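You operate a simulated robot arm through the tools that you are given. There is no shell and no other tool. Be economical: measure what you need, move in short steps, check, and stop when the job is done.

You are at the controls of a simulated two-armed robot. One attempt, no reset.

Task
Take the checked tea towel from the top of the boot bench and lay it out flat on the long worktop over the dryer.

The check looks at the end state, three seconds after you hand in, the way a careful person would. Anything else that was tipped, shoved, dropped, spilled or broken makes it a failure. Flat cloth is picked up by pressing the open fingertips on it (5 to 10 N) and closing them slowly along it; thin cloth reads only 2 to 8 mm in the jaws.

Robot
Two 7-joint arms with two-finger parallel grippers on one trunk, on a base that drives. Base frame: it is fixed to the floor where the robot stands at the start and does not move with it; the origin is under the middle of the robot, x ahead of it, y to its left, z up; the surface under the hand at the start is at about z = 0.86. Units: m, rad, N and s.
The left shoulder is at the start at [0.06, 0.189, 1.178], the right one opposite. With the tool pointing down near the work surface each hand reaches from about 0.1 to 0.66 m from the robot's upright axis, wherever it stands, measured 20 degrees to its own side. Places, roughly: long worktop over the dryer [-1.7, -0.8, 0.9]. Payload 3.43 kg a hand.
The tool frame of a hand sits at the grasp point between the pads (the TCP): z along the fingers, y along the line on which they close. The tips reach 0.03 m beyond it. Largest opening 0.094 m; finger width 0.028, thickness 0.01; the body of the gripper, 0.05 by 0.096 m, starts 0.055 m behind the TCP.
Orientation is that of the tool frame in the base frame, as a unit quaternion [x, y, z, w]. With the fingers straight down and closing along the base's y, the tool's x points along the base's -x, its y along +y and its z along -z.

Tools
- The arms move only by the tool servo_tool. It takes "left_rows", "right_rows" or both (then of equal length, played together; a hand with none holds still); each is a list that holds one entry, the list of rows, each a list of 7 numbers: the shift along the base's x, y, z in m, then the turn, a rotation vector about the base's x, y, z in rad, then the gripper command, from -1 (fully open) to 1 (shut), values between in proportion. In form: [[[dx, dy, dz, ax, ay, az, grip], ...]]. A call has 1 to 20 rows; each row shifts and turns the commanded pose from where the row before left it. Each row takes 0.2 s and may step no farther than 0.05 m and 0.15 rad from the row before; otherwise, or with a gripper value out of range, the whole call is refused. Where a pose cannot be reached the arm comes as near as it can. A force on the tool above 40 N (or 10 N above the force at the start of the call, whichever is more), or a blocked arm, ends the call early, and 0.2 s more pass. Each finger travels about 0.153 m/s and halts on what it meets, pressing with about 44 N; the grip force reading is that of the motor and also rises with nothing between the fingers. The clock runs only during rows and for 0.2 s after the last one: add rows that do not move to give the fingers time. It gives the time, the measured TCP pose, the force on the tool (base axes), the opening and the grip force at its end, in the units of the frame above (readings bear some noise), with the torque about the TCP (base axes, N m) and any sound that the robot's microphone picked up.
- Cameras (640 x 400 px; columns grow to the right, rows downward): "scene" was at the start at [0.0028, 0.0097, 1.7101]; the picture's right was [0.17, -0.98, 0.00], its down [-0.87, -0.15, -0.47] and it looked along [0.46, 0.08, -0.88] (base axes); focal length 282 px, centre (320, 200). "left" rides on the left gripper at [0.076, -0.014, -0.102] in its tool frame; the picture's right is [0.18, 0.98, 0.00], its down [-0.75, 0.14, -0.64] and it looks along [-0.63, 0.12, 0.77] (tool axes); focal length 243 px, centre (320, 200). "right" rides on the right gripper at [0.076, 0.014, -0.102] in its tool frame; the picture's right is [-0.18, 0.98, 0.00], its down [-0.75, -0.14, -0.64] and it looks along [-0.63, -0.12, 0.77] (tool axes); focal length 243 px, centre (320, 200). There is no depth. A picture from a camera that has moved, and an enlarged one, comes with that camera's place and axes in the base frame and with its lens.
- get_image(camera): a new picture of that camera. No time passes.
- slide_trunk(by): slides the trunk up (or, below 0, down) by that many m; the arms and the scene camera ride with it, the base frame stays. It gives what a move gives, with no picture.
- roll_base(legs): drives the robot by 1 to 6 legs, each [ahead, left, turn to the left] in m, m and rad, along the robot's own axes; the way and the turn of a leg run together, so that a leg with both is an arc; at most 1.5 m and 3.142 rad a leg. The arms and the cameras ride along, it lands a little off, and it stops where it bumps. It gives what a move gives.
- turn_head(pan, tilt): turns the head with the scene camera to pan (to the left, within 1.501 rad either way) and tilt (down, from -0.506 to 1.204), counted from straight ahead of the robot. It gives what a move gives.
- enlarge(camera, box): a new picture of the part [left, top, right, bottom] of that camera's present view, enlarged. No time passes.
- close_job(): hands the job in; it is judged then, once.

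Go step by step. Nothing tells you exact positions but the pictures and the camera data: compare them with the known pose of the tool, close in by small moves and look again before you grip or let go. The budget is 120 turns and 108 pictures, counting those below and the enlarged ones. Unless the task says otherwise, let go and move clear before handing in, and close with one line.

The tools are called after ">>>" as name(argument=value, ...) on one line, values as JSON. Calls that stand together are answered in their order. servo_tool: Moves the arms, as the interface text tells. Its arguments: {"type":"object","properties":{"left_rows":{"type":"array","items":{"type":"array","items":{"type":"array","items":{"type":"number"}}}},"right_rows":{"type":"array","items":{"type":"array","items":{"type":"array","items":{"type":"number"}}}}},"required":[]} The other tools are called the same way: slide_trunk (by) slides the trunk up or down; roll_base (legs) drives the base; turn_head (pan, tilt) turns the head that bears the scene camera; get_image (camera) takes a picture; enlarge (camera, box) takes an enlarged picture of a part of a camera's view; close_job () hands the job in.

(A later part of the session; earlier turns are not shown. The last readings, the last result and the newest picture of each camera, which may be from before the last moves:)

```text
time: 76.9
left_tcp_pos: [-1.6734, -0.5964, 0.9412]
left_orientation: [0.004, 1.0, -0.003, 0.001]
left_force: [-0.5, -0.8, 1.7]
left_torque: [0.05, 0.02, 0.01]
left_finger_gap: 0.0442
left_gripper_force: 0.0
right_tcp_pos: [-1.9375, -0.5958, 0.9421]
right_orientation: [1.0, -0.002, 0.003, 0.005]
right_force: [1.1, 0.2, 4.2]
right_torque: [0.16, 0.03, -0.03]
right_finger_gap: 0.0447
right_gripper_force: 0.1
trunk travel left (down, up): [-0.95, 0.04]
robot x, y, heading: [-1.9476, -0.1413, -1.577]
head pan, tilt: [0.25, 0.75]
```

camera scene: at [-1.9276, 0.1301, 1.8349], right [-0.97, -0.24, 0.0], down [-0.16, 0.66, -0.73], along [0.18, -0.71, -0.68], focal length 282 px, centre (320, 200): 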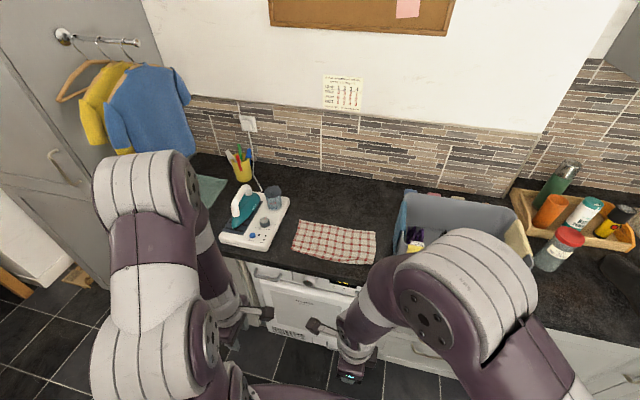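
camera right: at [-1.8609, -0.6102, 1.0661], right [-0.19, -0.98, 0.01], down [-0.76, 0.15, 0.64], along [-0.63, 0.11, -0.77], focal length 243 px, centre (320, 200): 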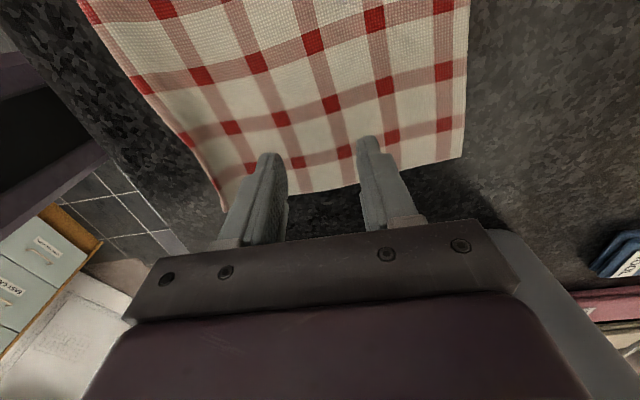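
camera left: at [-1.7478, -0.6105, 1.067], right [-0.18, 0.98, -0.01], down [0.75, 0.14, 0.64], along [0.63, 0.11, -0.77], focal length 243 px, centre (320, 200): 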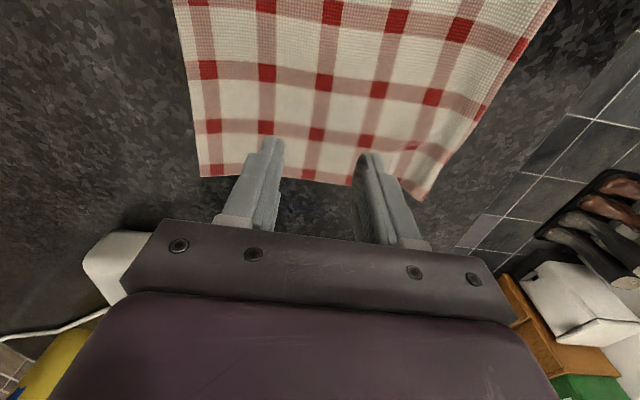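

Just in contact. A touch more pressure, then close slowly.

>>> servo_tool(left_rows=[[[0, 0, -0.0012, 0, 0, 0, 0.1], [0, 0, 0, 0, 0, 0, 0.15], [0, 0, 0, 0, 0, 0, 0.2], [0, 0, 0, 0, 0, 0, 0.25], [0, 0, 0, 0, 0, 0, 0.3], [0, 0, 0, 0, 0, 0, 0.35], [0, 0, 0, 0, 0, 0, 0.4], [0, 0, 0, 0, 0, 0, 0.45], [0, 0, 0, 0, 0, 0, 0.5], [0, 0, 0, 0, 0, 0, 0.55]]], right_rows=[[[0, 0, -0.0007, 0, 0, 0, 0.1], [0, 0, 0, 0, 0, 0, 0.15], [0, 0, 0, 0, 0, 0, 0.2], [0, 0, 0, 0, 0, 0, 0.25], [0, 0, 0, 0, 0, 0, 0.3], [0, 0, 0, 0, 0, 0, 0.35], [0, 0, 0, 0, 0, 0, 0.4], [0, 0, 0, 0, 0, 0, 0.45], [0, 0, 0, 0, 0, 0, 0.5], [0, 0, 0, 0, 0, 0, 0.55]]])

>>> get_image(camera="left")

>>> get_image(camera="right")

```text
time: 79.1
left_tcp_pos: [-1.6732, -0.5956, 0.9408]
left_orientation: [0.003, 1.0, -0.005, 0.002]
left_force: [0.7, -0.5, 25.9]
left_torque: [0.37, 0.12, 0.01]
left_finger_gap: 0.0212
left_gripper_force: 0.0
right_tcp_pos: [-1.9369, -0.5938, 0.9422]
right_orientation: [1.0, -0.003, 0.004, 0.005]
right_force: [-0.6, -0.9, 4.7]
right_torque: [0.03, 0.05, 0.0]
right_finger_gap: 0.0209
right_gripper_force: 0.0
trunk travel left (down, up): [-0.95, 0.04]
robot x, y, heading: [-1.9481, -0.1398, -1.575]
head pan, tilt: [0.25, 0.75]
```

```text
48 pictures are left
camera left: at [-1.7492, -0.6074, 1.0442], right [-0.18, 0.98, -0.01], down [0.75, 0.14, 0.64], along [0.63, 0.11, -0.77], focal length 243 px, centre (320, 200)
```

left: 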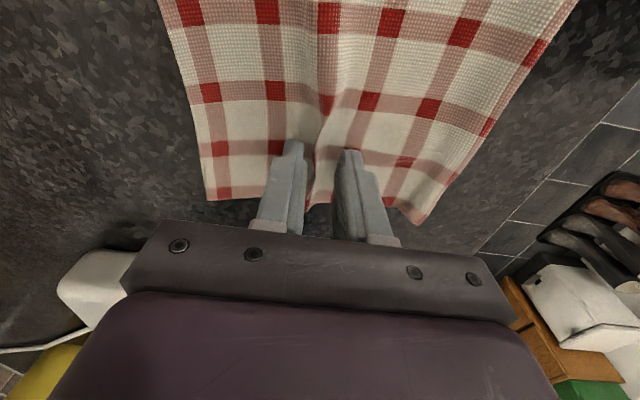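

```text
47 pictures are left
camera right: at [-1.8621, -0.608, 1.0445], right [-0.19, -0.98, 0.01], down [-0.76, 0.15, 0.64], along [-0.63, 0.11, -0.77], focal length 243 px, centre (320, 200)
```

right: 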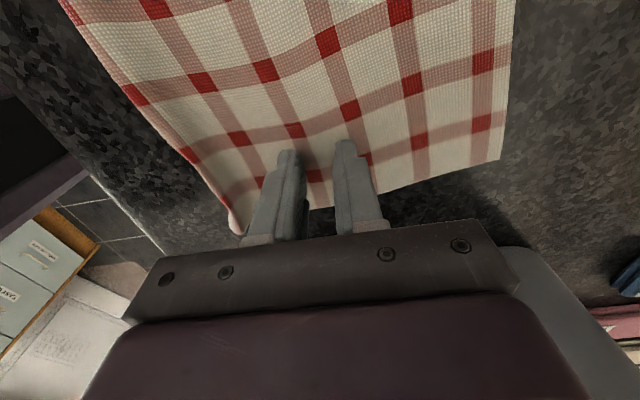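

The left is gathering well at 26 N, the right more lightly. I'll balance the pressure and finish closing.

>>> servo_tool(left_rows=[[[0, 0, 0.0008, 0, 0, 0, 0.6], [0, 0, 0, 0, 0, 0, 0.65], [0, 0, 0, 0, 0, 0, 0.7], [0, 0, 0, 0, 0, 0, 0.75], [0, 0, 0, 0, 0, 0, 0.8], [0, 0, 0, 0, 0, 0, 0.85], [0, 0, 0, 0, 0, 0, 0.9], [0, 0, 0, 0, 0, 0, 1], [0, 0, 0, 0, 0, 0, 1], [0, 0, 0, 0, 0, 0, 1]]], right_rows=[[[0, 0, -0.0007, 0, 0, 0, 0.6], [0, 0, 0, 0, 0, 0, 0.65], [0, 0, 0, 0, 0, 0, 0.7], [0, 0, 0, 0, 0, 0, 0.75], [0, 0, 0, 0, 0, 0, 0.8], [0, 0, 0, 0, 0, 0, 0.85], [0, 0, 0, 0, 0, 0, 0.9], [0, 0, 0, 0, 0, 0, 1], [0, 0, 0, 0, 0, 0, 1], [0, 0, 0, 0, 0, 0, 1]]])

>>> get_image(camera="left")

>>> get_image(camera="right")

```text
time: 81.3
left_tcp_pos: [-1.672, -0.5935, 0.9421]
left_orientation: [0.003, 1.0, -0.004, 0.001]
left_force: [-0.8, -0.3, 0.5]
left_torque: [0.03, -0.01, 0.0]
left_finger_gap: 0.002
left_gripper_force: 37.1
right_tcp_pos: [-1.9361, -0.5941, 0.9411]
right_orientation: [1.0, -0.003, 0.002, 0.006]
right_force: [-1.0, 3.3, 36.7]
right_torque: [0.22, 0.2, 0.0]
right_finger_gap: 0.0019
right_gripper_force: 36.8
trunk travel left (down, up): [-0.95, 0.04]
robot x, y, heading: [-1.9501, -0.1378, -1.577]
head pan, tilt: [0.25, 0.75]
```

```text
46 pictures are left
camera left: at [-1.7481, -0.6061, 1.0451], right [-0.18, 0.98, -0.01], down [0.75, 0.14, 0.64], along [0.63, 0.11, -0.77], focal length 243 px, centre (320, 200)
```

left: 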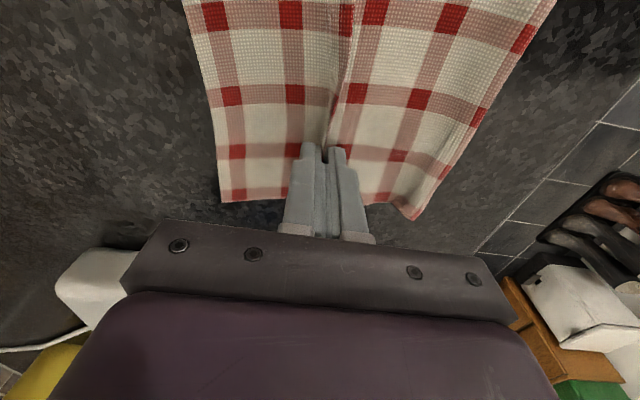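

```text
45 pictures are left
camera right: at [-1.8607, -0.6076, 1.0442], right [-0.19, -0.98, 0.01], down [-0.76, 0.15, 0.64], along [-0.63, 0.11, -0.77], focal length 243 px, centre (320, 200)
```

right: 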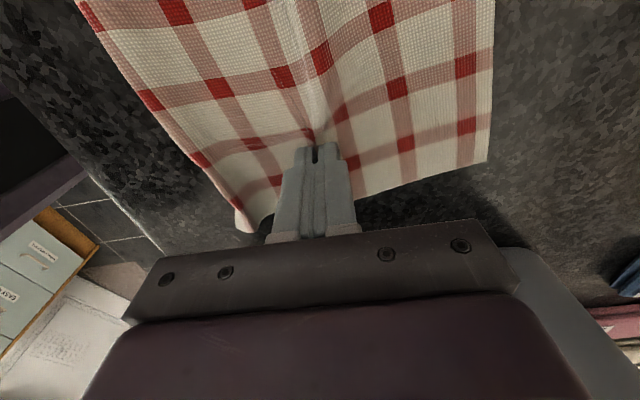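

Both are pinched. Lifting about 11 cm so the tucked strip falls free.

>>> servo_tool(left_rows=[[[0, 0, 0.01, 0, 0, 0, 1], [0, 0, 0.015, 0, 0, 0, 1], [0, 0, 0.02, 0, 0, 0, 1], [0, 0, 0.02, 0, 0, 0, 1], [0, 0, 0.02, 0, 0, 0, 1], [0, 0, 0.02, 0, 0, 0, 1], [0, 0, 0.015, 0, 0, 0, 1], [0, 0, 0, 0, 0, 0, 1], [0, 0, 0, 0, 0, 0, 1]]], right_rows=[[[0, 0, 0.01, 0, 0, 0, 1], [0, 0, 0.015, 0, 0, 0, 1], [0, 0, 0.02, 0, 0, 0, 1], [0, 0, 0.02, 0, 0, 0, 1], [0, 0, 0.02, 0, 0, 0, 1], [0, 0, 0.02, 0, 0, 0, 1], [0, 0, 0.015, 0, 0, 0, 1], [0, 0, 0, 0, 0, 0, 1], [0, 0, 0, 0, 0, 0, 1]]])

>>> get_image(camera="left")

>>> get_image(camera="right")

>>> turn_head(pan=0.15, tilt=0.95)

>>> enlarge(camera="scene", box=[240, 140, 400, 260])

```text
time: 83.3
left_tcp_pos: [-1.6725, -0.5961, 1.0601]
left_orientation: [0.004, 1.0, -0.002, 0.002]
left_force: [-0.2, -0.1, -0.7]
left_torque: [0.04, 0.03, -0.01]
left_finger_gap: 0.0021
left_gripper_force: 37.0
right_tcp_pos: [-1.937, -0.5957, 1.0601]
right_orientation: [1.0, -0.003, 0.003, 0.005]
right_force: [1.6, 0.6, 1.1]
right_torque: [-0.04, -0.02, 0.0]
right_finger_gap: 0.0014
right_gripper_force: 36.9
trunk travel left (down, up): [-0.95, 0.04]
robot x, y, heading: [-1.9482, -0.1397, -1.576]
head pan, tilt: [0.25, 0.75]
```

```text
44 pictures are left
camera left: at [-1.7481, -0.6092, 1.1627], right [-0.18, 0.98, -0.01], down [0.75, 0.14, 0.64], along [0.63, 0.11, -0.77], focal length 243 px, centre (320, 200)
```

left: 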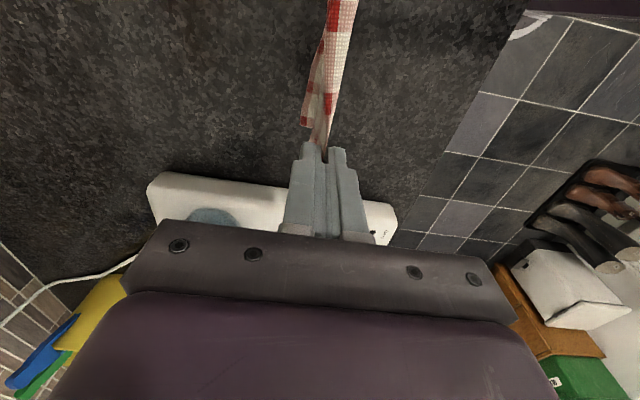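

```text
43 pictures are left
camera right: at [-1.8613, -0.6098, 1.1631], right [-0.19, -0.98, 0.01], down [-0.76, 0.15, 0.64], along [-0.63, 0.11, -0.77], focal length 243 px, centre (320, 200)
```

right: 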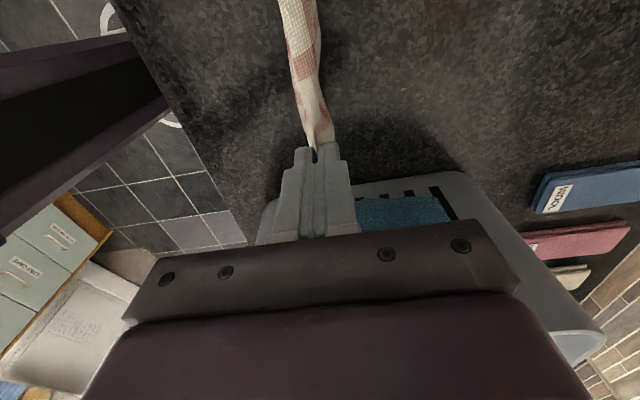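

```text
time: 84.0
left_tcp_pos: [-1.6731, -0.5962, 1.0595]
left_orientation: [0.003, 1.0, -0.003, 0.0]
left_force: [-0.6, -0.2, -0.2]
left_torque: [-0.01, 0.01, 0.01]
left_finger_gap: 0.0021
left_gripper_force: 36.9
right_tcp_pos: [-1.9371, -0.595, 1.0611]
right_orientation: [1.0, -0.002, 0.003, 0.004]
right_force: [0.8, 0.7, -0.4]
right_torque: [-0.03, -0.02, 0.0]
right_finger_gap: 0.0018
right_gripper_force: 36.4
trunk travel left (down, up): [-0.95, 0.04]
robot x, y, heading: [-1.9471, -0.1375, -1.576]
head pan, tilt: [0.15, 0.949]
```

```text
3.33 times, centred on (320, 200) of scene
camera zoom: at [-1.9387, -0.1537, 1.8194], right [-0.99, -0.14, 0.0], down [-0.12, 0.8, -0.58], along [0.08, -0.58, -0.81], focal length 939 px, centre (320, 200)
```

zoom: 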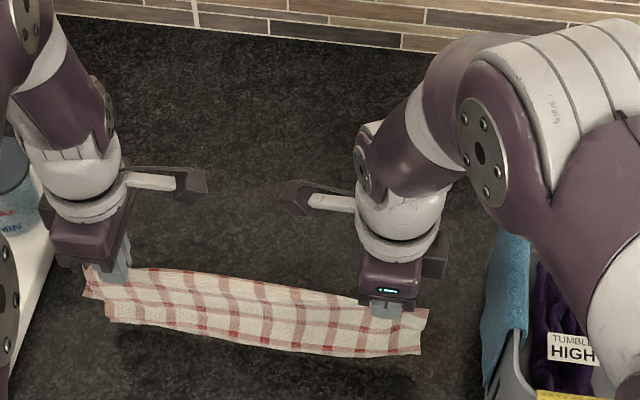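

Pinching mid-way lifted the whole towel like a tent, so simply lowering would fold it again. New plan: lay the far half down first with the fold line near the front edge, then press on the far edge and drag it away so the strip underneath rolls out flat.

>>> servo_tool(left_rows=[[[0, 0.02, 0, 0, 0, 0, 1], [0, 0.02, 0, 0, 0, 0, 1], [0, 0.02, -0.005, 0, 0, 0, 1], [0, 0.011, -0.011, 0, 0, 0, 1], [0, 0.011, -0.011, 0, 0, 0, 1], [0, 0.011, -0.011, 0, 0, 0, 1], [0, 0.011, -0.011, 0, 0, 0, 1], [0, 0.011, -0.011, 0, 0, 0, 1], [0, 0.011, -0.011, 0, 0, 0, 1], [0, 0.011, -0.011, 0, 0, 0, 1], [0, 0.011, -0.011, 0, 0, 0, 1], [0, 0.011, -0.011, 0, 0, 0, 1], [0, 0.011, -0.009, 0, 0, 0, 1], [0, 0, 0, 0, 0, 0, 1]]], right_rows=[[[0, 0.02, 0, 0, 0, 0, 1], [0, 0.02, 0, 0, 0, 0, 1], [0, 0.02, -0.005, 0, 0, 0, 1], [0, 0.011, -0.011, 0, 0, 0, 1], [0, 0.011, -0.011, 0, 0, 0, 1], [0, 0.011, -0.011, 0, 0, 0, 1], [0, 0.011, -0.011, 0, 0, 0, 1], [0, 0.011, -0.011, 0, 0, 0, 1], [0, 0.011, -0.011, 0, 0, 0, 1], [0, 0.011, -0.011, 0, 0, 0, 1], [0, 0.011, -0.011, 0, 0, 0, 1], [0, 0.011, -0.011, 0, 0, 0, 1], [0, 0.011, -0.009, 0, 0, 0, 1], [0, 0, 0, 0, 0, 0, 1]]])

>>> enlarge(camera="scene", box=[220, 150, 420, 300])

>>> get_image(camera="left")

>>> get_image(camera="right")

```text
time: 87.0
left_tcp_pos: [-1.6714, -0.4255, 0.9467]
left_orientation: [0.005, 1.0, -0.002, 0.001]
left_force: [-1.1, 0.0, -0.5]
left_torque: [0.0, -0.01, 0.04]
left_finger_gap: 0.0021
left_gripper_force: 36.9
right_tcp_pos: [-1.9374, -0.424, 0.9472]
right_orientation: [1.0, -0.002, 0.003, 0.004]
right_force: [0.5, -1.2, -0.4]
right_torque: [0.0, 0.0, -0.04]
right_finger_gap: 0.0018
right_gripper_force: 36.9
trunk travel left (down, up): [-0.95, 0.04]
robot x, y, heading: [-1.9494, -0.1425, -1.579]
head pan, tilt: [0.15, 0.949]
```

```text
2.67 times, centred on (320, 225) of scene
camera zoom: at [-1.9388, -0.1539, 1.8194], right [-0.99, -0.14, 0.0], down [-0.12, 0.8, -0.58], along [0.08, -0.58, -0.81], focal length 751 px, centre (320, 133)
```

zoom: 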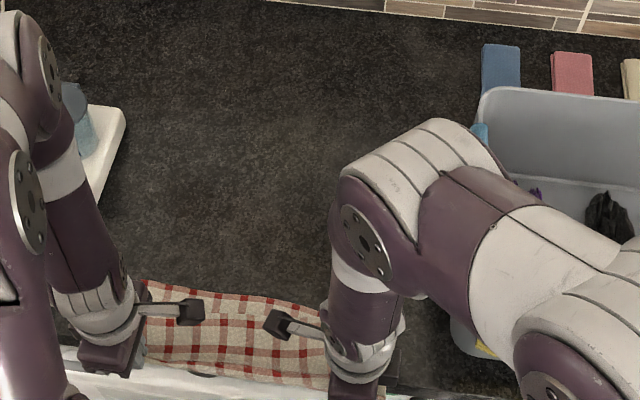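

```text
40 pictures are left
camera left: at [-1.7476, -0.4383, 1.0502], right [-0.18, 0.98, -0.01], down [0.75, 0.14, 0.64], along [0.63, 0.11, -0.77], focal length 243 px, centre (320, 200)
```

left: 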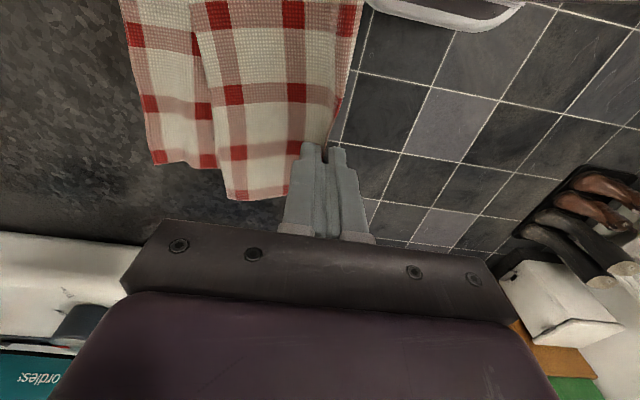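

```text
39 pictures are left
camera right: at [-1.8615, -0.4387, 1.0502], right [-0.19, -0.98, 0.01], down [-0.76, 0.15, 0.64], along [-0.63, 0.11, -0.77], focal length 243 px, centre (320, 200)
```

right: 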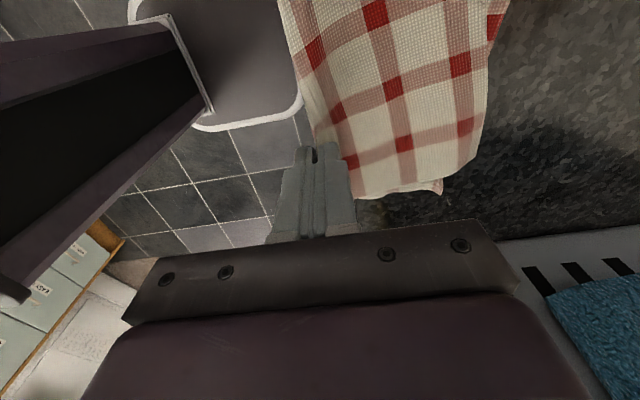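

The pinch line turned out close to the far edge, so the far half is now the short layer on top and the near edge is underneath. I'll lift again and lay it the other way (moving away from me), so the near half lies on top with its edge toward me; then the short hidden part can be rolled out by dragging the near edge.

>>> servo_tool(left_rows=[[[0, 0, 0.03, 0, 0, 0, 1], [0, -0.02, 0.04, 0, 0, 0, 1], [0, -0.03, 0.04, 0, 0, 0, 1], [0, -0.03, 0.02, 0, 0, 0, 1], [0, -0.03, 0, 0, 0, 0, 1], [0, -0.03, 0, 0, 0, 0, 1], [0, -0.01, 0, 0, 0, 0, 1], [0, 0, 0, 0, 0, 0, 1], [0, 0, 0, 0, 0, 0, 1], [0, 0, 0, 0, 0, 0, 1]]], right_rows=[[[0, 0, 0.03, 0, 0, 0, 1], [0, -0.02, 0.04, 0, 0, 0, 1], [0, -0.03, 0.04, 0, 0, 0, 1], [0, -0.03, 0.02, 0, 0, 0, 1], [0, -0.03, 0, 0, 0, 0, 1], [0, -0.03, 0, 0, 0, 0, 1], [0, -0.01, 0, 0, 0, 0, 1], [0, 0, 0, 0, 0, 0, 1], [0, 0, 0, 0, 0, 0, 1], [0, 0, 0, 0, 0, 0, 1]]])

>>> get_image(camera="left")

>>> enlarge(camera="scene", box=[240, 140, 400, 260])

```text
time: 89.2
left_tcp_pos: [-1.673, -0.5747, 1.0766]
left_orientation: [0.004, 1.0, -0.002, 0.0]
left_force: [-1.4, -0.6, -0.7]
left_torque: [-0.01, 0.03, 0.01]
left_finger_gap: 0.0022
left_gripper_force: 37.0
right_tcp_pos: [-1.9388, -0.5769, 1.0771]
right_orientation: [1.0, -0.002, 0.002, 0.004]
right_force: [0.3, -0.3, -0.6]
right_torque: [-0.05, -0.02, -0.03]
right_finger_gap: 0.002
right_gripper_force: 36.7
trunk travel left (down, up): [-0.95, 0.04]
robot x, y, heading: [-1.9502, -0.1421, -1.579]
head pan, tilt: [0.15, 0.949]
```

```text
38 pictures are left
camera left: at [-1.7481, -0.5877, 1.1797], right [-0.18, 0.98, -0.01], down [0.75, 0.14, 0.64], along [0.63, 0.11, -0.77], focal length 243 px, centre (320, 200)
```

left: 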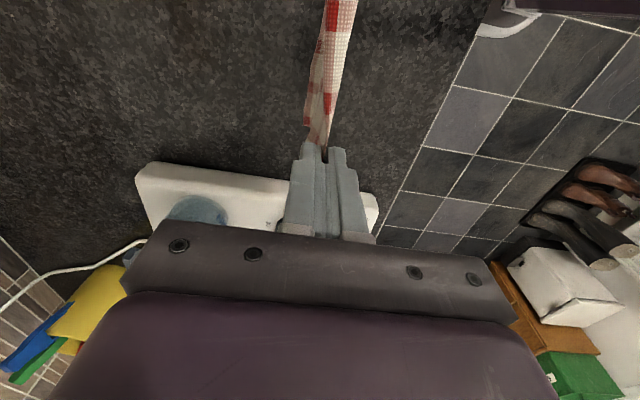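

```text
3.33 times, centred on (320, 200) of scene
camera zoom: at [-1.9387, -0.1535, 1.8194], right [-0.99, -0.14, 0.0], down [-0.12, 0.8, -0.58], along [0.08, -0.58, -0.81], focal length 939 px, centre (320, 200)
```

zoom: 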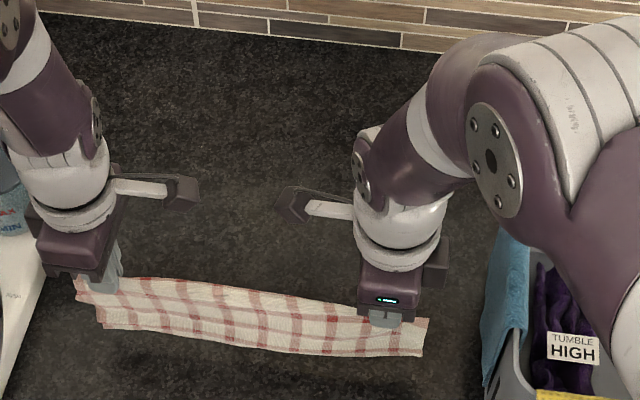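

I need to know which layer is longer before laying; I'll zoom in on the hanging towel.

>>> enlarge(camera="scene", box=[250, 195, 354, 260])

>>> enlarge(camera="left", box=[270, 0, 398, 80])

>>> enlarge(camera="right", box=[240, 0, 400, 160])

```text
6.15 times, centred on (302, 228) of scene
camera zoom: at [-1.9387, -0.1535, 1.8194], right [-0.99, -0.14, 0.0], down [-0.12, 0.8, -0.58], along [0.08, -0.58, -0.81], focal length 1734 px, centre (431, 31)
```

zoom: 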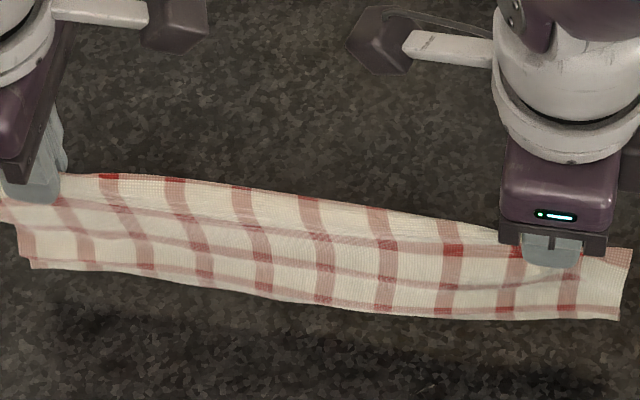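

```text
5.00 times, centred on (334, 40) of left
camera zoom: at [-1.7481, -0.5877, 1.1797], right [-0.18, 0.98, -0.01], down [0.75, 0.14, 0.64], along [0.63, 0.11, -0.77], focal length 1213 px, centre (250, 1000)
```

zoom: 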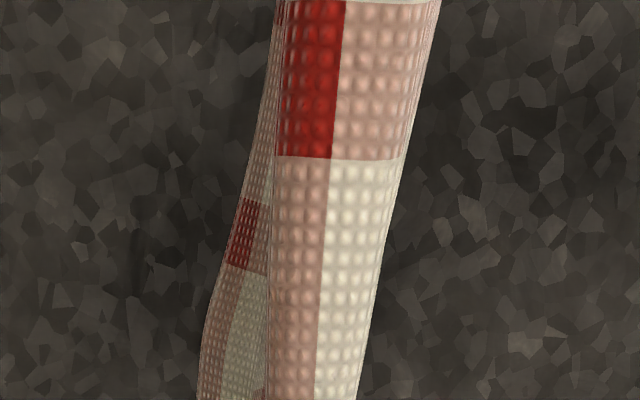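

```text
2.50 times, centred on (320, 80) of right
camera zoom: at [-1.862, -0.59, 1.1797], right [-0.19, -0.98, 0.01], down [-0.76, 0.15, 0.64], along [-0.63, 0.11, -0.77], focal length 606 px, centre (320, 500)
```

zoom: 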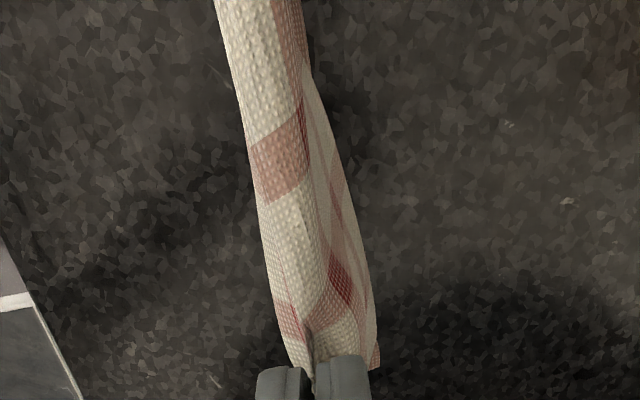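

Both layers are of similar length (left: near longer; right: about equal). I'll lay it moving away from me so the near half ends up on top with its edge toward me, then re-pinch right at that near edge.

>>> servo_tool(left_rows=[[[0, 0, -0.015, 0, 0, 0, 1], [0, 0, -0.015, 0, 0, 0, 1], [0, -0.0105, -0.01, 0, 0, 0, 1], [0, -0.0105, -0.01, 0, 0, 0, 1], [0, -0.0105, -0.01, 0, 0, 0, 1], [0, -0.0105, -0.01, 0, 0, 0, 1], [0, -0.0105, -0.01, 0, 0, 0, 1], [0, -0.0105, -0.01, 0, 0, 0, 1], [0, -0.0105, -0.01, 0, 0, 0, 1], [0, -0.0105, -0.01, 0, 0, 0, 1], [0, -0.0105, -0.01, 0, 0, 0, 1], [0, -0.0105, -0.008, 0, 0, 0, 1], [0, 0, 0, 0, 0, 0, 1]]], right_rows=[[[0, 0, -0.015, 0, 0, 0, 1], [0, 0, -0.015, 0, 0, 0, 1], [0, -0.0105, -0.01, 0, 0, 0, 1], [0, -0.0105, -0.01, 0, 0, 0, 1], [0, -0.0105, -0.01, 0, 0, 0, 1], [0, -0.0105, -0.01, 0, 0, 0, 1], [0, -0.0105, -0.01, 0, 0, 0, 1], [0, -0.0105, -0.01, 0, 0, 0, 1], [0, -0.0105, -0.01, 0, 0, 0, 1], [0, -0.0105, -0.01, 0, 0, 0, 1], [0, -0.0105, -0.01, 0, 0, 0, 1], [0, -0.0105, -0.008, 0, 0, 0, 1], [0, 0, 0, 0, 0, 0, 1]]])

>>> enlarge(camera="scene", box=[240, 140, 400, 260])

>>> get_image(camera="left")

>>> get_image(camera="right")

```text
time: 92.0
left_tcp_pos: [-1.6737, -0.6803, 0.9498]
left_orientation: [0.003, 1.0, -0.003, 0.001]
left_force: [0.0, 0.0, 0.2]
left_torque: [-0.02, -0.04, 0.03]
left_finger_gap: 0.0022
left_gripper_force: 37.3
right_tcp_pos: [-1.9357, -0.6811, 0.9483]
right_orientation: [1.0, -0.003, 0.003, 0.004]
right_force: [-0.6, 0.5, 0.4]
right_torque: [-0.04, 0.04, -0.01]
right_finger_gap: 0.0019
right_gripper_force: 36.6
trunk travel left (down, up): [-0.95, 0.04]
robot x, y, heading: [-1.9513, -0.1386, -1.575]
head pan, tilt: [0.15, 0.949]
```

```text
3.33 times, centred on (320, 200) of scene
camera zoom: at [-1.9387, -0.1532, 1.8194], right [-0.99, -0.14, 0.0], down [-0.12, 0.8, -0.58], along [0.08, -0.58, -0.81], focal length 939 px, centre (320, 200)
```

zoom: 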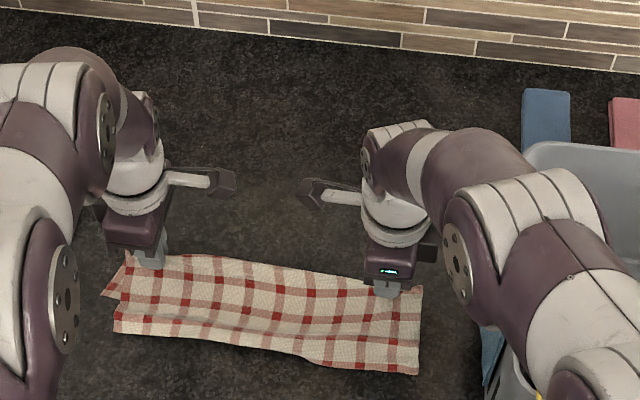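

```text
32 pictures are left
camera left: at [-1.7488, -0.6935, 1.0524], right [-0.18, 0.98, -0.01], down [0.75, 0.14, 0.64], along [0.63, 0.11, -0.77], focal length 243 px, centre (320, 200)
```

left: 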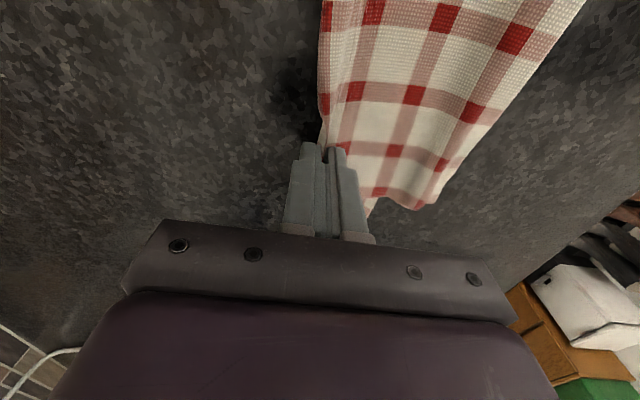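

```text
31 pictures are left
camera right: at [-1.8602, -0.6949, 1.0524], right [-0.19, -0.98, 0.01], down [-0.76, 0.15, 0.64], along [-0.63, 0.11, -0.77], focal length 243 px, centre (320, 200)
```

right: 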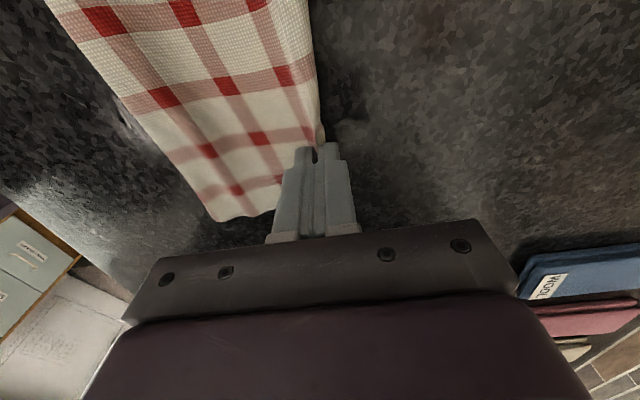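

Now the near half lies on top with its edge at y ≈ -0.595, and only a short far strip (~5 cm) is tucked under. I'll release, then press on the near edge strip.

>>> servo_tool(left_rows=[[[0, 0, 0, 0, 0, 0, 0.8], [0, 0, 0, 0, 0, 0, 0.6], [0, 0, 0, 0, 0, 0, 0.5], [0, 0, 0, 0, 0, 0, 0.5], [0, 0, 0.01, 0, 0, 0, 0.5], [0, 0, 0.02, 0, 0, 0, 0.5], [0, 0, 0.03, 0, 0, 0, 0.5], [0, 0.025, 0, 0, 0, 0, 0.7], [0, 0.025, 0, 0, 0, 0, 0.75], [0, 0.017, 0, 0, 0, 0, 0.75], [0, 0, 0, 0, 0, 0, 0.75]]], right_rows=[[[0, 0, 0, 0, 0, 0, 0.8], [0, 0, 0, 0, 0, 0, 0.6], [0, 0, 0, 0, 0, 0, 0.5], [0, 0, 0, 0, 0, 0, 0.5], [0, 0, 0.01, 0, 0, 0, 0.5], [0, 0, 0.02, 0, 0, 0, 0.5], [0, 0, 0.03, 0, 0, 0, 0.5], [0, 0.025, 0, 0, 0, 0, 0.7], [0, 0.025, 0, 0, 0, 0, 0.75], [0, 0.017, 0, 0, 0, 0, 0.75], [0, 0, 0, 0, 0, 0, 0.75]]])

>>> get_image(camera="left")

>>> get_image(camera="right")

```text
time: 94.5
left_tcp_pos: [-1.6724, -0.6139, 1.0101]
left_orientation: [0.004, 1.0, -0.003, 0.001]
left_force: [1.2, -0.4, -0.6]
left_torque: [0.01, -0.02, 0.0]
left_finger_gap: 0.0117
left_gripper_force: 0.0
right_tcp_pos: [-1.9367, -0.6149, 1.0097]
right_orientation: [1.0, -0.003, 0.003, 0.005]
right_force: [-0.8, 0.1, -0.2]
right_torque: [-0.01, 0.01, 0.01]
right_finger_gap: 0.0119
right_gripper_force: 0.1
trunk travel left (down, up): [-0.95, 0.04]
robot x, y, heading: [-1.9482, -0.1364, -1.571]
head pan, tilt: [0.15, 0.949]
```

```text
30 pictures are left
camera left: at [-1.748, -0.6261, 1.1125], right [-0.18, 0.98, -0.01], down [0.75, 0.14, 0.64], along [0.63, 0.11, -0.77], focal length 243 px, centre (320, 200)
```

left: 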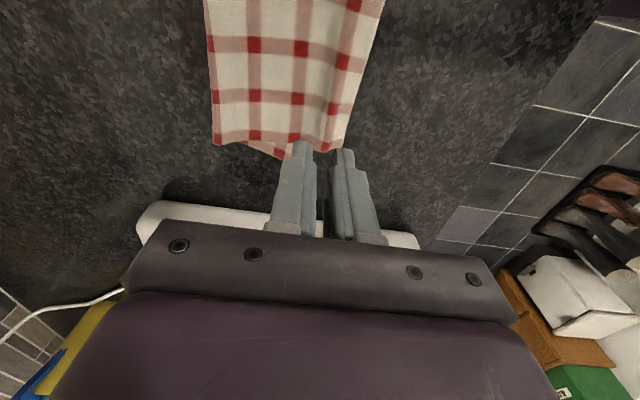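

```text
29 pictures are left
camera right: at [-1.8611, -0.6283, 1.1113], right [-0.19, -0.98, 0.01], down [-0.76, 0.15, 0.64], along [-0.63, 0.11, -0.77], focal length 243 px, centre (320, 200)
```

right: 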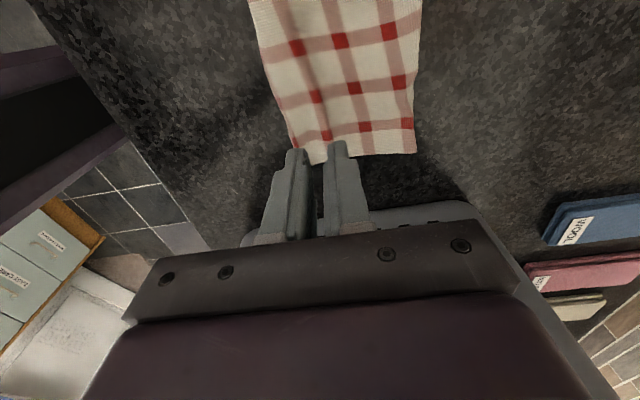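

I'll press the near strip (y ≈ -0.607) on both sides and check the contact force.

>>> servo_tool(left_rows=[[[-0.005, 0.007, -0.03, 0, 0, 0, 0.75], [0, 0, -0.025, 0, 0, 0, 0.75], [0, 0, -0.01, 0, 0, 0, 0.75], [0, 0, -0.003, 0, 0, 0, 0.75], [0, 0, -0.001, 0, 0, 0, 0.75], [0, 0, 0, 0, 0, 0, 0.75]]], right_rows=[[[0, 0.004, -0.03, 0, 0, 0, 0.75], [0, 0, -0.025, 0, 0, 0, 0.75], [0, 0, -0.01, 0, 0, 0, 0.75], [0, 0, -0.003, 0, 0, 0, 0.75], [0, 0, -0.001, 0, 0, 0, 0.75], [0, 0, 0, 0, 0, 0, 0.75]]])

```text
time: 95.8
left_tcp_pos: [-1.6782, -0.605, 0.9416]
left_orientation: [0.002, 1.0, -0.005, 0.001]
left_force: [0.6, -0.2, 7.3]
left_torque: [0.05, -0.09, -0.03]
left_finger_gap: 0.0113
left_gripper_force: 0.0
right_tcp_pos: [-1.9376, -0.6104, 0.9428]
right_orientation: [1.0, -0.003, 0.004, 0.007]
right_force: [-1.8, -2.1, 26.0]
right_torque: [0.2, 0.19, 0.04]
right_finger_gap: 0.0107
right_gripper_force: 0.1
trunk travel left (down, up): [-0.95, 0.04]
robot x, y, heading: [-1.9475, -0.1402, -1.578]
head pan, tilt: [0.15, 0.949]
```

Both press. I'll ease the right a little and drag slowly toward me, first 5 cm.

>>> servo_tool(left_rows=[[[0, 0.004, 0, 0, 0, 0, 0.75], [0, 0.008, 0, 0, 0, 0, 0.75], [0, 0.008, 0, 0, 0, 0, 0.75], [0, 0.008, 0, 0, 0, 0, 0.75], [0, 0.008, 0, 0, 0, 0, 0.75], [0, 0.008, 0, 0, 0, 0, 0.75], [0, 0.008, 0, 0, 0, 0, 0.75], [0, 0, 0, 0, 0, 0, 0.75]]], right_rows=[[[0, 0.004, 0.0008, 0, 0, 0, 0.75], [0, 0.008, 0, 0, 0, 0, 0.75], [0, 0.008, 0, 0, 0, 0, 0.75], [0, 0.008, 0, 0, 0, 0, 0.75], [0, 0.008, 0, 0, 0, 0, 0.75], [0, 0.008, 0, 0, 0, 0, 0.75], [0, 0.008, 0, 0, 0, 0, 0.75], [0, 0, 0, 0, 0, 0, 0.75]]])

>>> enlarge(camera="scene", box=[240, 150, 400, 270])

```text
time: 97.7
left_tcp_pos: [-1.6768, -0.5538, 0.9416]
left_orientation: [0.004, 1.0, -0.004, 0.001]
left_force: [-0.5, -3.5, 18.8]
left_torque: [0.04, -0.05, -0.02]
left_finger_gap: 0.0102
left_gripper_force: 0.0
right_tcp_pos: [-1.939, -0.5532, 0.9417]
right_orientation: [1.0, -0.003, 0.003, 0.005]
right_force: [2.3, -5.2, 27.9]
right_torque: [0.12, 0.06, -0.02]
right_finger_gap: 0.0096
right_gripper_force: 0.0
trunk travel left (down, up): [-0.95, 0.04]
robot x, y, heading: [-1.9525, -0.1441, -1.578]
head pan, tilt: [0.15, 0.949]
```

```text
3.33 times, centred on (320, 210) of scene
camera zoom: at [-1.9398, -0.1502, 1.8195], right [-0.99, -0.14, 0.0], down [-0.12, 0.8, -0.58], along [0.08, -0.58, -0.81], focal length 939 px, centre (320, 167)
```

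zoom: 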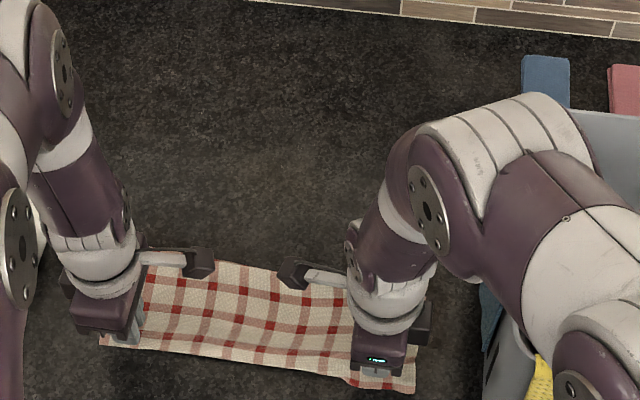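

It slides with slight unrolling. I'll continue the drag another 5 cm.

>>> servo_tool(left_rows=[[[0, 0.008, 0.0003, 0, 0, 0, 0.75], [0, 0.008, 0, 0, 0, 0, 0.75], [0, 0.008, 0, 0, 0, 0, 0.75], [0, 0.008, 0, 0, 0, 0, 0.75], [0, 0.008, 0, 0, 0, 0, 0.75], [0, 0.008, 0, 0, 0, 0, 0.75], [0, 0, 0, 0, 0, 0, 0.75]]], right_rows=[[[0, 0.008, 0.0005, 0, 0, 0, 0.75], [0, 0.008, 0, 0, 0, 0, 0.75], [0, 0.008, 0, 0, 0, 0, 0.75], [0, 0.008, 0, 0, 0, 0, 0.75], [0, 0.008, 0, 0, 0, 0, 0.75], [0, 0.008, 0, 0, 0, 0, 0.75], [0, 0, 0, 0, 0, 0, 0.75]]])

>>> enlarge(camera="scene", box=[240, 180, 400, 300])

```text
time: 99.2
left_tcp_pos: [-1.6784, -0.5059, 0.9432]
left_orientation: [0.004, 1.0, -0.004, 0.002]
left_force: [-1.3, -5.8, 31.9]
left_torque: [0.07, 0.02, 0.0]
left_finger_gap: 0.0083
left_gripper_force: 0.0
right_tcp_pos: [-1.9387, -0.5074, 0.9424]
right_orientation: [1.0, -0.003, 0.003, 0.005]
right_force: [0.9, -5.2, 28.6]
right_torque: [0.13, 0.16, -0.04]
right_finger_gap: 0.0094
right_gripper_force: 0.2
trunk travel left (down, up): [-0.95, 0.04]
robot x, y, heading: [-1.9508, -0.1418, -1.577]
head pan, tilt: [0.15, 0.949]
```

```text
3.33 times, centred on (320, 240) of scene
camera zoom: at [-1.9412, -0.1501, 1.8197], right [-0.99, -0.14, 0.0], down [-0.12, 0.8, -0.58], along [0.08, -0.58, -0.81], focal length 939 px, centre (320, 67)
```

zoom: 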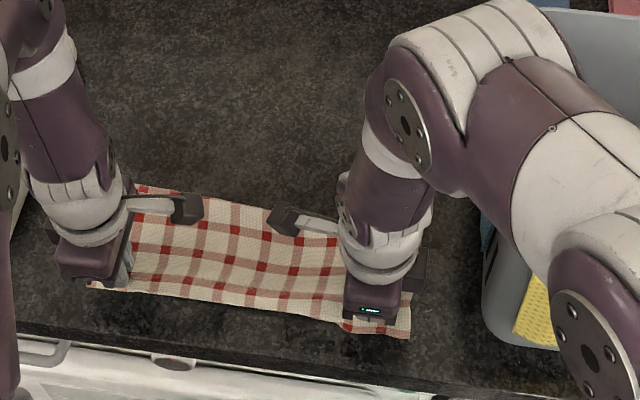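

The tucked strip slides along instead of unrolling. Next: pinch right at the far fold line, lift just ~6–7 cm (near part stays down), and lay the freed strip backward. First hover and look.

>>> servo_tool(left_rows=[[[0, 0, 0.02, 0, 0, 0, 0.75], [0, 0, 0.04, 0, 0, 0, 0.5], [0, -0.05, 0, 0, 0, 0, 0.2], [0, -0.048, 0, 0, 0, 0, 0.1], [0, 0, -0.025, 0, 0, 0, 0.1], [0, 0, -0.01, 0, 0, 0, 0.1], [0, 0, 0, 0, 0, 0, 0.1]]], right_rows=[[[0, 0, 0.02, 0, 0, 0, 0.75], [0, 0, 0.04, 0, 0, 0, 0.5], [0, -0.05, 0, 0, 0, 0, 0.2], [0, -0.035, 0, 0, 0, 0, 0.1], [0, 0, -0.025, 0, 0, 0, 0.1], [0, 0, -0.01, 0, 0, 0, 0.1], [0, 0, 0, 0, 0, 0, 0.1]]])

>>> get_image(camera="left")

>>> get_image(camera="right")

```text
time: 100.8
left_tcp_pos: [-1.6773, -0.6046, 0.9656]
left_orientation: [0.003, 1.0, -0.003, 0.001]
left_force: [-0.4, -0.5, 0.4]
left_torque: [0.02, -0.02, 0.01]
left_finger_gap: 0.0423
left_gripper_force: 0.0
right_tcp_pos: [-1.9373, -0.5938, 0.9656]
right_orientation: [1.0, -0.003, 0.003, 0.004]
right_force: [0.5, 0.6, 0.4]
right_torque: [-0.02, 0.03, 0.0]
right_finger_gap: 0.0425
right_gripper_force: 0.1
trunk travel left (down, up): [-0.95, 0.04]
robot x, y, heading: [-1.9495, -0.141, -1.577]
head pan, tilt: [0.15, 0.949]
```

```text
26 pictures are left
camera left: at [-1.753, -0.6173, 1.0696], right [-0.18, 0.98, -0.01], down [0.75, 0.14, 0.64], along [0.63, 0.11, -0.77], focal length 243 px, centre (320, 200)
```

left: 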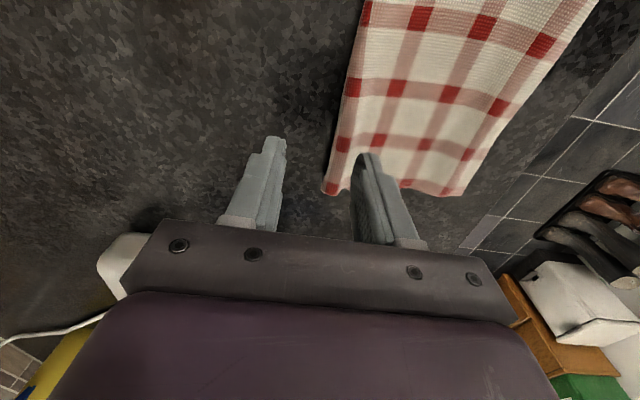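

```text
25 pictures are left
camera right: at [-1.862, -0.6092, 1.0686], right [-0.19, -0.98, 0.01], down [-0.76, 0.15, 0.64], along [-0.63, 0.12, -0.77], focal length 243 px, centre (320, 200)
```

right: 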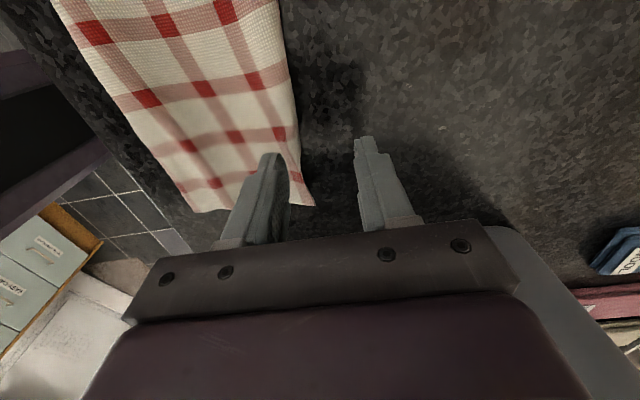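

Near edge measured at y ≈ -0.477 on both sides, with roughly 3 cm of single layer there. Better: pinch right at the near edge (one finger just outside it), lift everything to unfold, and then lay it again ending past the front edge so no strip can tuck under.

>>> servo_tool(left_rows=[[[0, 0, 0.03, 0, 0, 0, 0.23], [0, 0.04, 0, 0, 0, 0, 0.23], [0, 0.04, 0, 0, 0, 0, 0.23], [0, 0.034, 0, 0, 0, 0, 0.23], [0, 0, -0.03, 0, 0, 0, 0.23], [0, 0, -0.01, 0, 0, 0, 0.23], [0, 0, 0, 0, 0, 0, 0.23]]], right_rows=[[[0, 0, 0.03, 0, 0, 0, 0.23], [0, 0.04, 0, 0, 0, 0, 0.23], [0, 0.04, 0, 0, 0, 0, 0.23], [0, 0.023, 0, 0, 0, 0, 0.23], [0, 0, -0.03, 0, 0, 0, 0.23], [0, 0, -0.01, 0, 0, 0, 0.23], [0, 0, 0, 0, 0, 0, 0.23]]])

>>> get_image(camera="left")

>>> get_image(camera="right")

```text
time: 102.5
left_tcp_pos: [-1.6776, -0.4906, 0.9576]
left_orientation: [0.005, 1.0, -0.003, 0.002]
left_force: [0.5, 0.2, -0.6]
left_torque: [-0.01, 0.01, 0.0]
left_finger_gap: 0.0359
left_gripper_force: 0.1
right_tcp_pos: [-1.938, -0.4896, 0.9578]
right_orientation: [1.0, -0.002, 0.003, 0.005]
right_force: [-0.5, 1.0, -0.3]
right_torque: [0.02, -0.01, 0.01]
right_finger_gap: 0.0361
right_gripper_force: 0.1
trunk travel left (down, up): [-0.95, 0.04]
robot x, y, heading: [-1.9488, -0.14, -1.577]
head pan, tilt: [0.15, 0.949]
```

```text
24 pictures are left
camera left: at [-1.7538, -0.5034, 1.0601], right [-0.18, 0.98, -0.01], down [0.75, 0.14, 0.64], along [0.63, 0.11, -0.77], focal length 243 px, centre (320, 200)
```

left: 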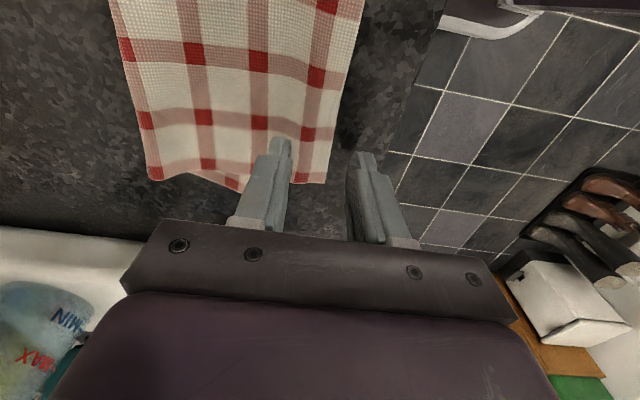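

```text
23 pictures are left
camera right: at [-1.862, -0.5043, 1.0601], right [-0.19, -0.98, 0.01], down [-0.76, 0.15, 0.64], along [-0.63, 0.11, -0.77], focal length 243 px, centre (320, 200)
```

right: 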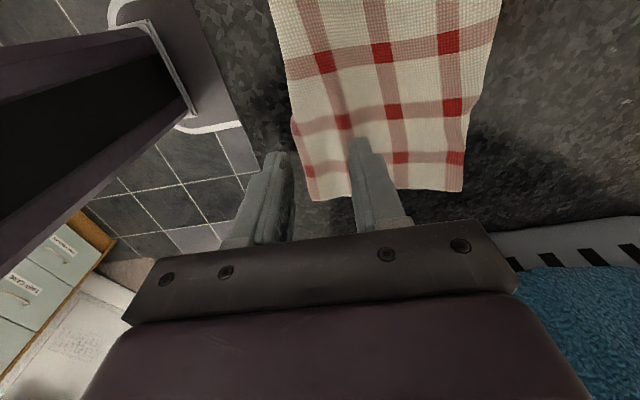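

The near edge lies between the fingers, and the hidden far corner ends 6 cm farther back, so only the single layer gets pinched. Descending to contact.

>>> servo_tool(left_rows=[[[0, 0, -0.01, 0, 0, 0, 0.23], [0, 0, -0.004, 0, 0, 0, 0.23], [0, 0, -0.0015, 0, 0, 0, 0.23], [0, 0, -0.001, 0, 0, 0, 0.23], [0, 0, 0, 0, 0, 0, 0.23]]], right_rows=[[[0, 0, -0.01, 0, 0, 0, 0.23], [0, 0, -0.004, 0, 0, 0, 0.23], [0, 0, -0.0015, 0, 0, 0, 0.23], [0, 0, -0.0005, 0, 0, 0, 0.23], [0, 0, 0, 0, 0, 0, 0.23]]])

```text
time: 103.7
left_tcp_pos: [-1.6777, -0.4907, 0.9418]
left_orientation: [0.003, 1.0, -0.004, 0.001]
left_force: [2.8, 0.1, 14.0]
left_torque: [-0.3, -0.18, 0.07]
left_finger_gap: 0.0363
left_gripper_force: 0.2
right_tcp_pos: [-1.9375, -0.4906, 0.9413]
right_orientation: [1.0, -0.003, 0.004, 0.005]
right_force: [-0.5, -0.9, 9.1]
right_torque: [-0.21, 0.08, 0.0]
right_finger_gap: 0.0368
right_gripper_force: 0.8
trunk travel left (down, up): [-0.95, 0.04]
robot x, y, heading: [-1.9497, -0.1399, -1.577]
head pan, tilt: [0.15, 0.949]
```

Contact at 9–14 N. Closing slowly.

>>> servo_tool(left_rows=[[[0, 0, 0.0002, 0, 0, 0, 0.28], [0, 0, 0, 0, 0, 0, 0.33], [0, 0, 0, 0, 0, 0, 0.38], [0, 0, 0, 0, 0, 0, 0.43], [0, 0, 0, 0, 0, 0, 0.48], [0, 0, 0, 0, 0, 0, 0.53], [0, 0, 0, 0, 0, 0, 0.58], [0, 0, 0, 0, 0, 0, 0.63], [0, 0, 0, 0, 0, 0, 0.68], [0, 0, 0, 0, 0, 0, 0.73], [0, 0, 0, 0, 0, 0, 0.78], [0, 0, 0, 0, 0, 0, 0.83], [0, 0, 0, 0, 0, 0, 0.88], [0, 0, 0, 0, 0, 0, 0.93], [0, 0, 0, 0, 0, 0, 1], [0, 0, 0, 0, 0, 0, 1], [0, 0, 0, 0, 0, 0, 1]]], right_rows=[[[0, 0, 0, 0, 0, 0, 0.28], [0, 0, 0, 0, 0, 0, 0.33], [0, 0, 0, 0, 0, 0, 0.38], [0, 0, 0, 0, 0, 0, 0.43], [0, 0, 0, 0, 0, 0, 0.48], [0, 0, 0, 0, 0, 0, 0.53], [0, 0, 0, 0, 0, 0, 0.58], [0, 0, 0, 0, 0, 0, 0.63], [0, 0, 0, 0, 0, 0, 0.68], [0, 0, 0, 0, 0, 0, 0.73], [0, 0, 0, 0, 0, 0, 0.78], [0, 0, 0, 0, 0, 0, 0.83], [0, 0, 0, 0, 0, 0, 0.88], [0, 0, 0, 0, 0, 0, 0.93], [0, 0, 0, 0, 0, 0, 1], [0, 0, 0, 0, 0, 0, 1], [0, 0, 0, 0, 0, 0, 1]]])

>>> get_image(camera="left")

>>> get_image(camera="right")

```text
time: 107.2
left_tcp_pos: [-1.6773, -0.4917, 0.9405]
left_orientation: [0.003, 1.0, -0.004, 0.002]
left_force: [1.4, -3.4, 24.0]
left_torque: [-0.22, -0.11, -0.02]
left_finger_gap: 0.0034
left_gripper_force: 38.1
right_tcp_pos: [-1.938, -0.4911, 0.9412]
right_orientation: [1.0, -0.003, 0.004, 0.006]
right_force: [2.5, -3.2, 21.2]
right_torque: [-0.24, 0.12, 0.04]
right_finger_gap: 0.0037
right_gripper_force: 37.9
trunk travel left (down, up): [-0.95, 0.04]
robot x, y, heading: [-1.9488, -0.1431, -1.58]
head pan, tilt: [0.15, 0.949]
```

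```text
22 pictures are left
camera left: at [-1.7539, -0.5034, 1.0441], right [-0.18, 0.98, -0.01], down [0.75, 0.14, 0.64], along [0.63, 0.11, -0.77], focal length 243 px, centre (320, 200)
```

left: 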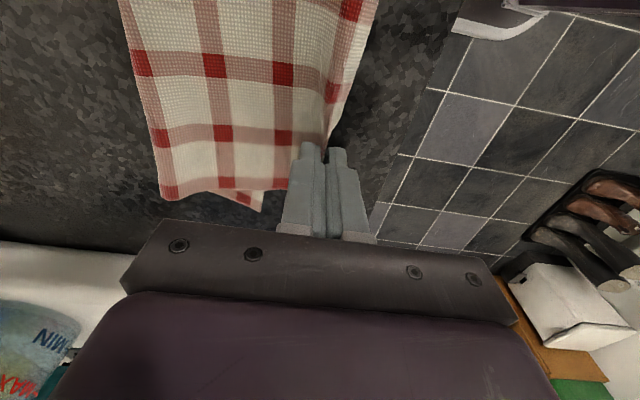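

```text
21 pictures are left
camera right: at [-1.8619, -0.505, 1.0447], right [-0.19, -0.98, 0.01], down [-0.76, 0.15, 0.64], along [-0.63, 0.11, -0.77], focal length 243 px, centre (320, 200)
```

right: 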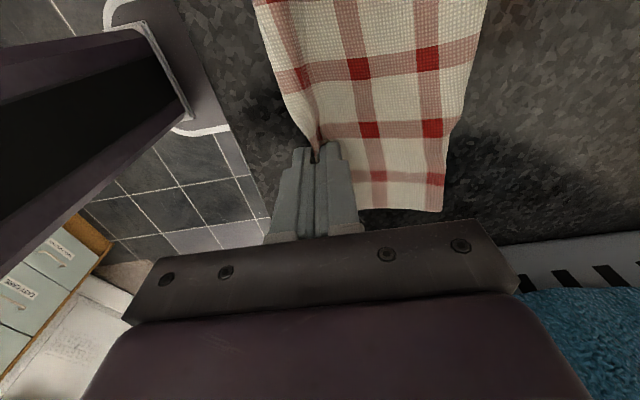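

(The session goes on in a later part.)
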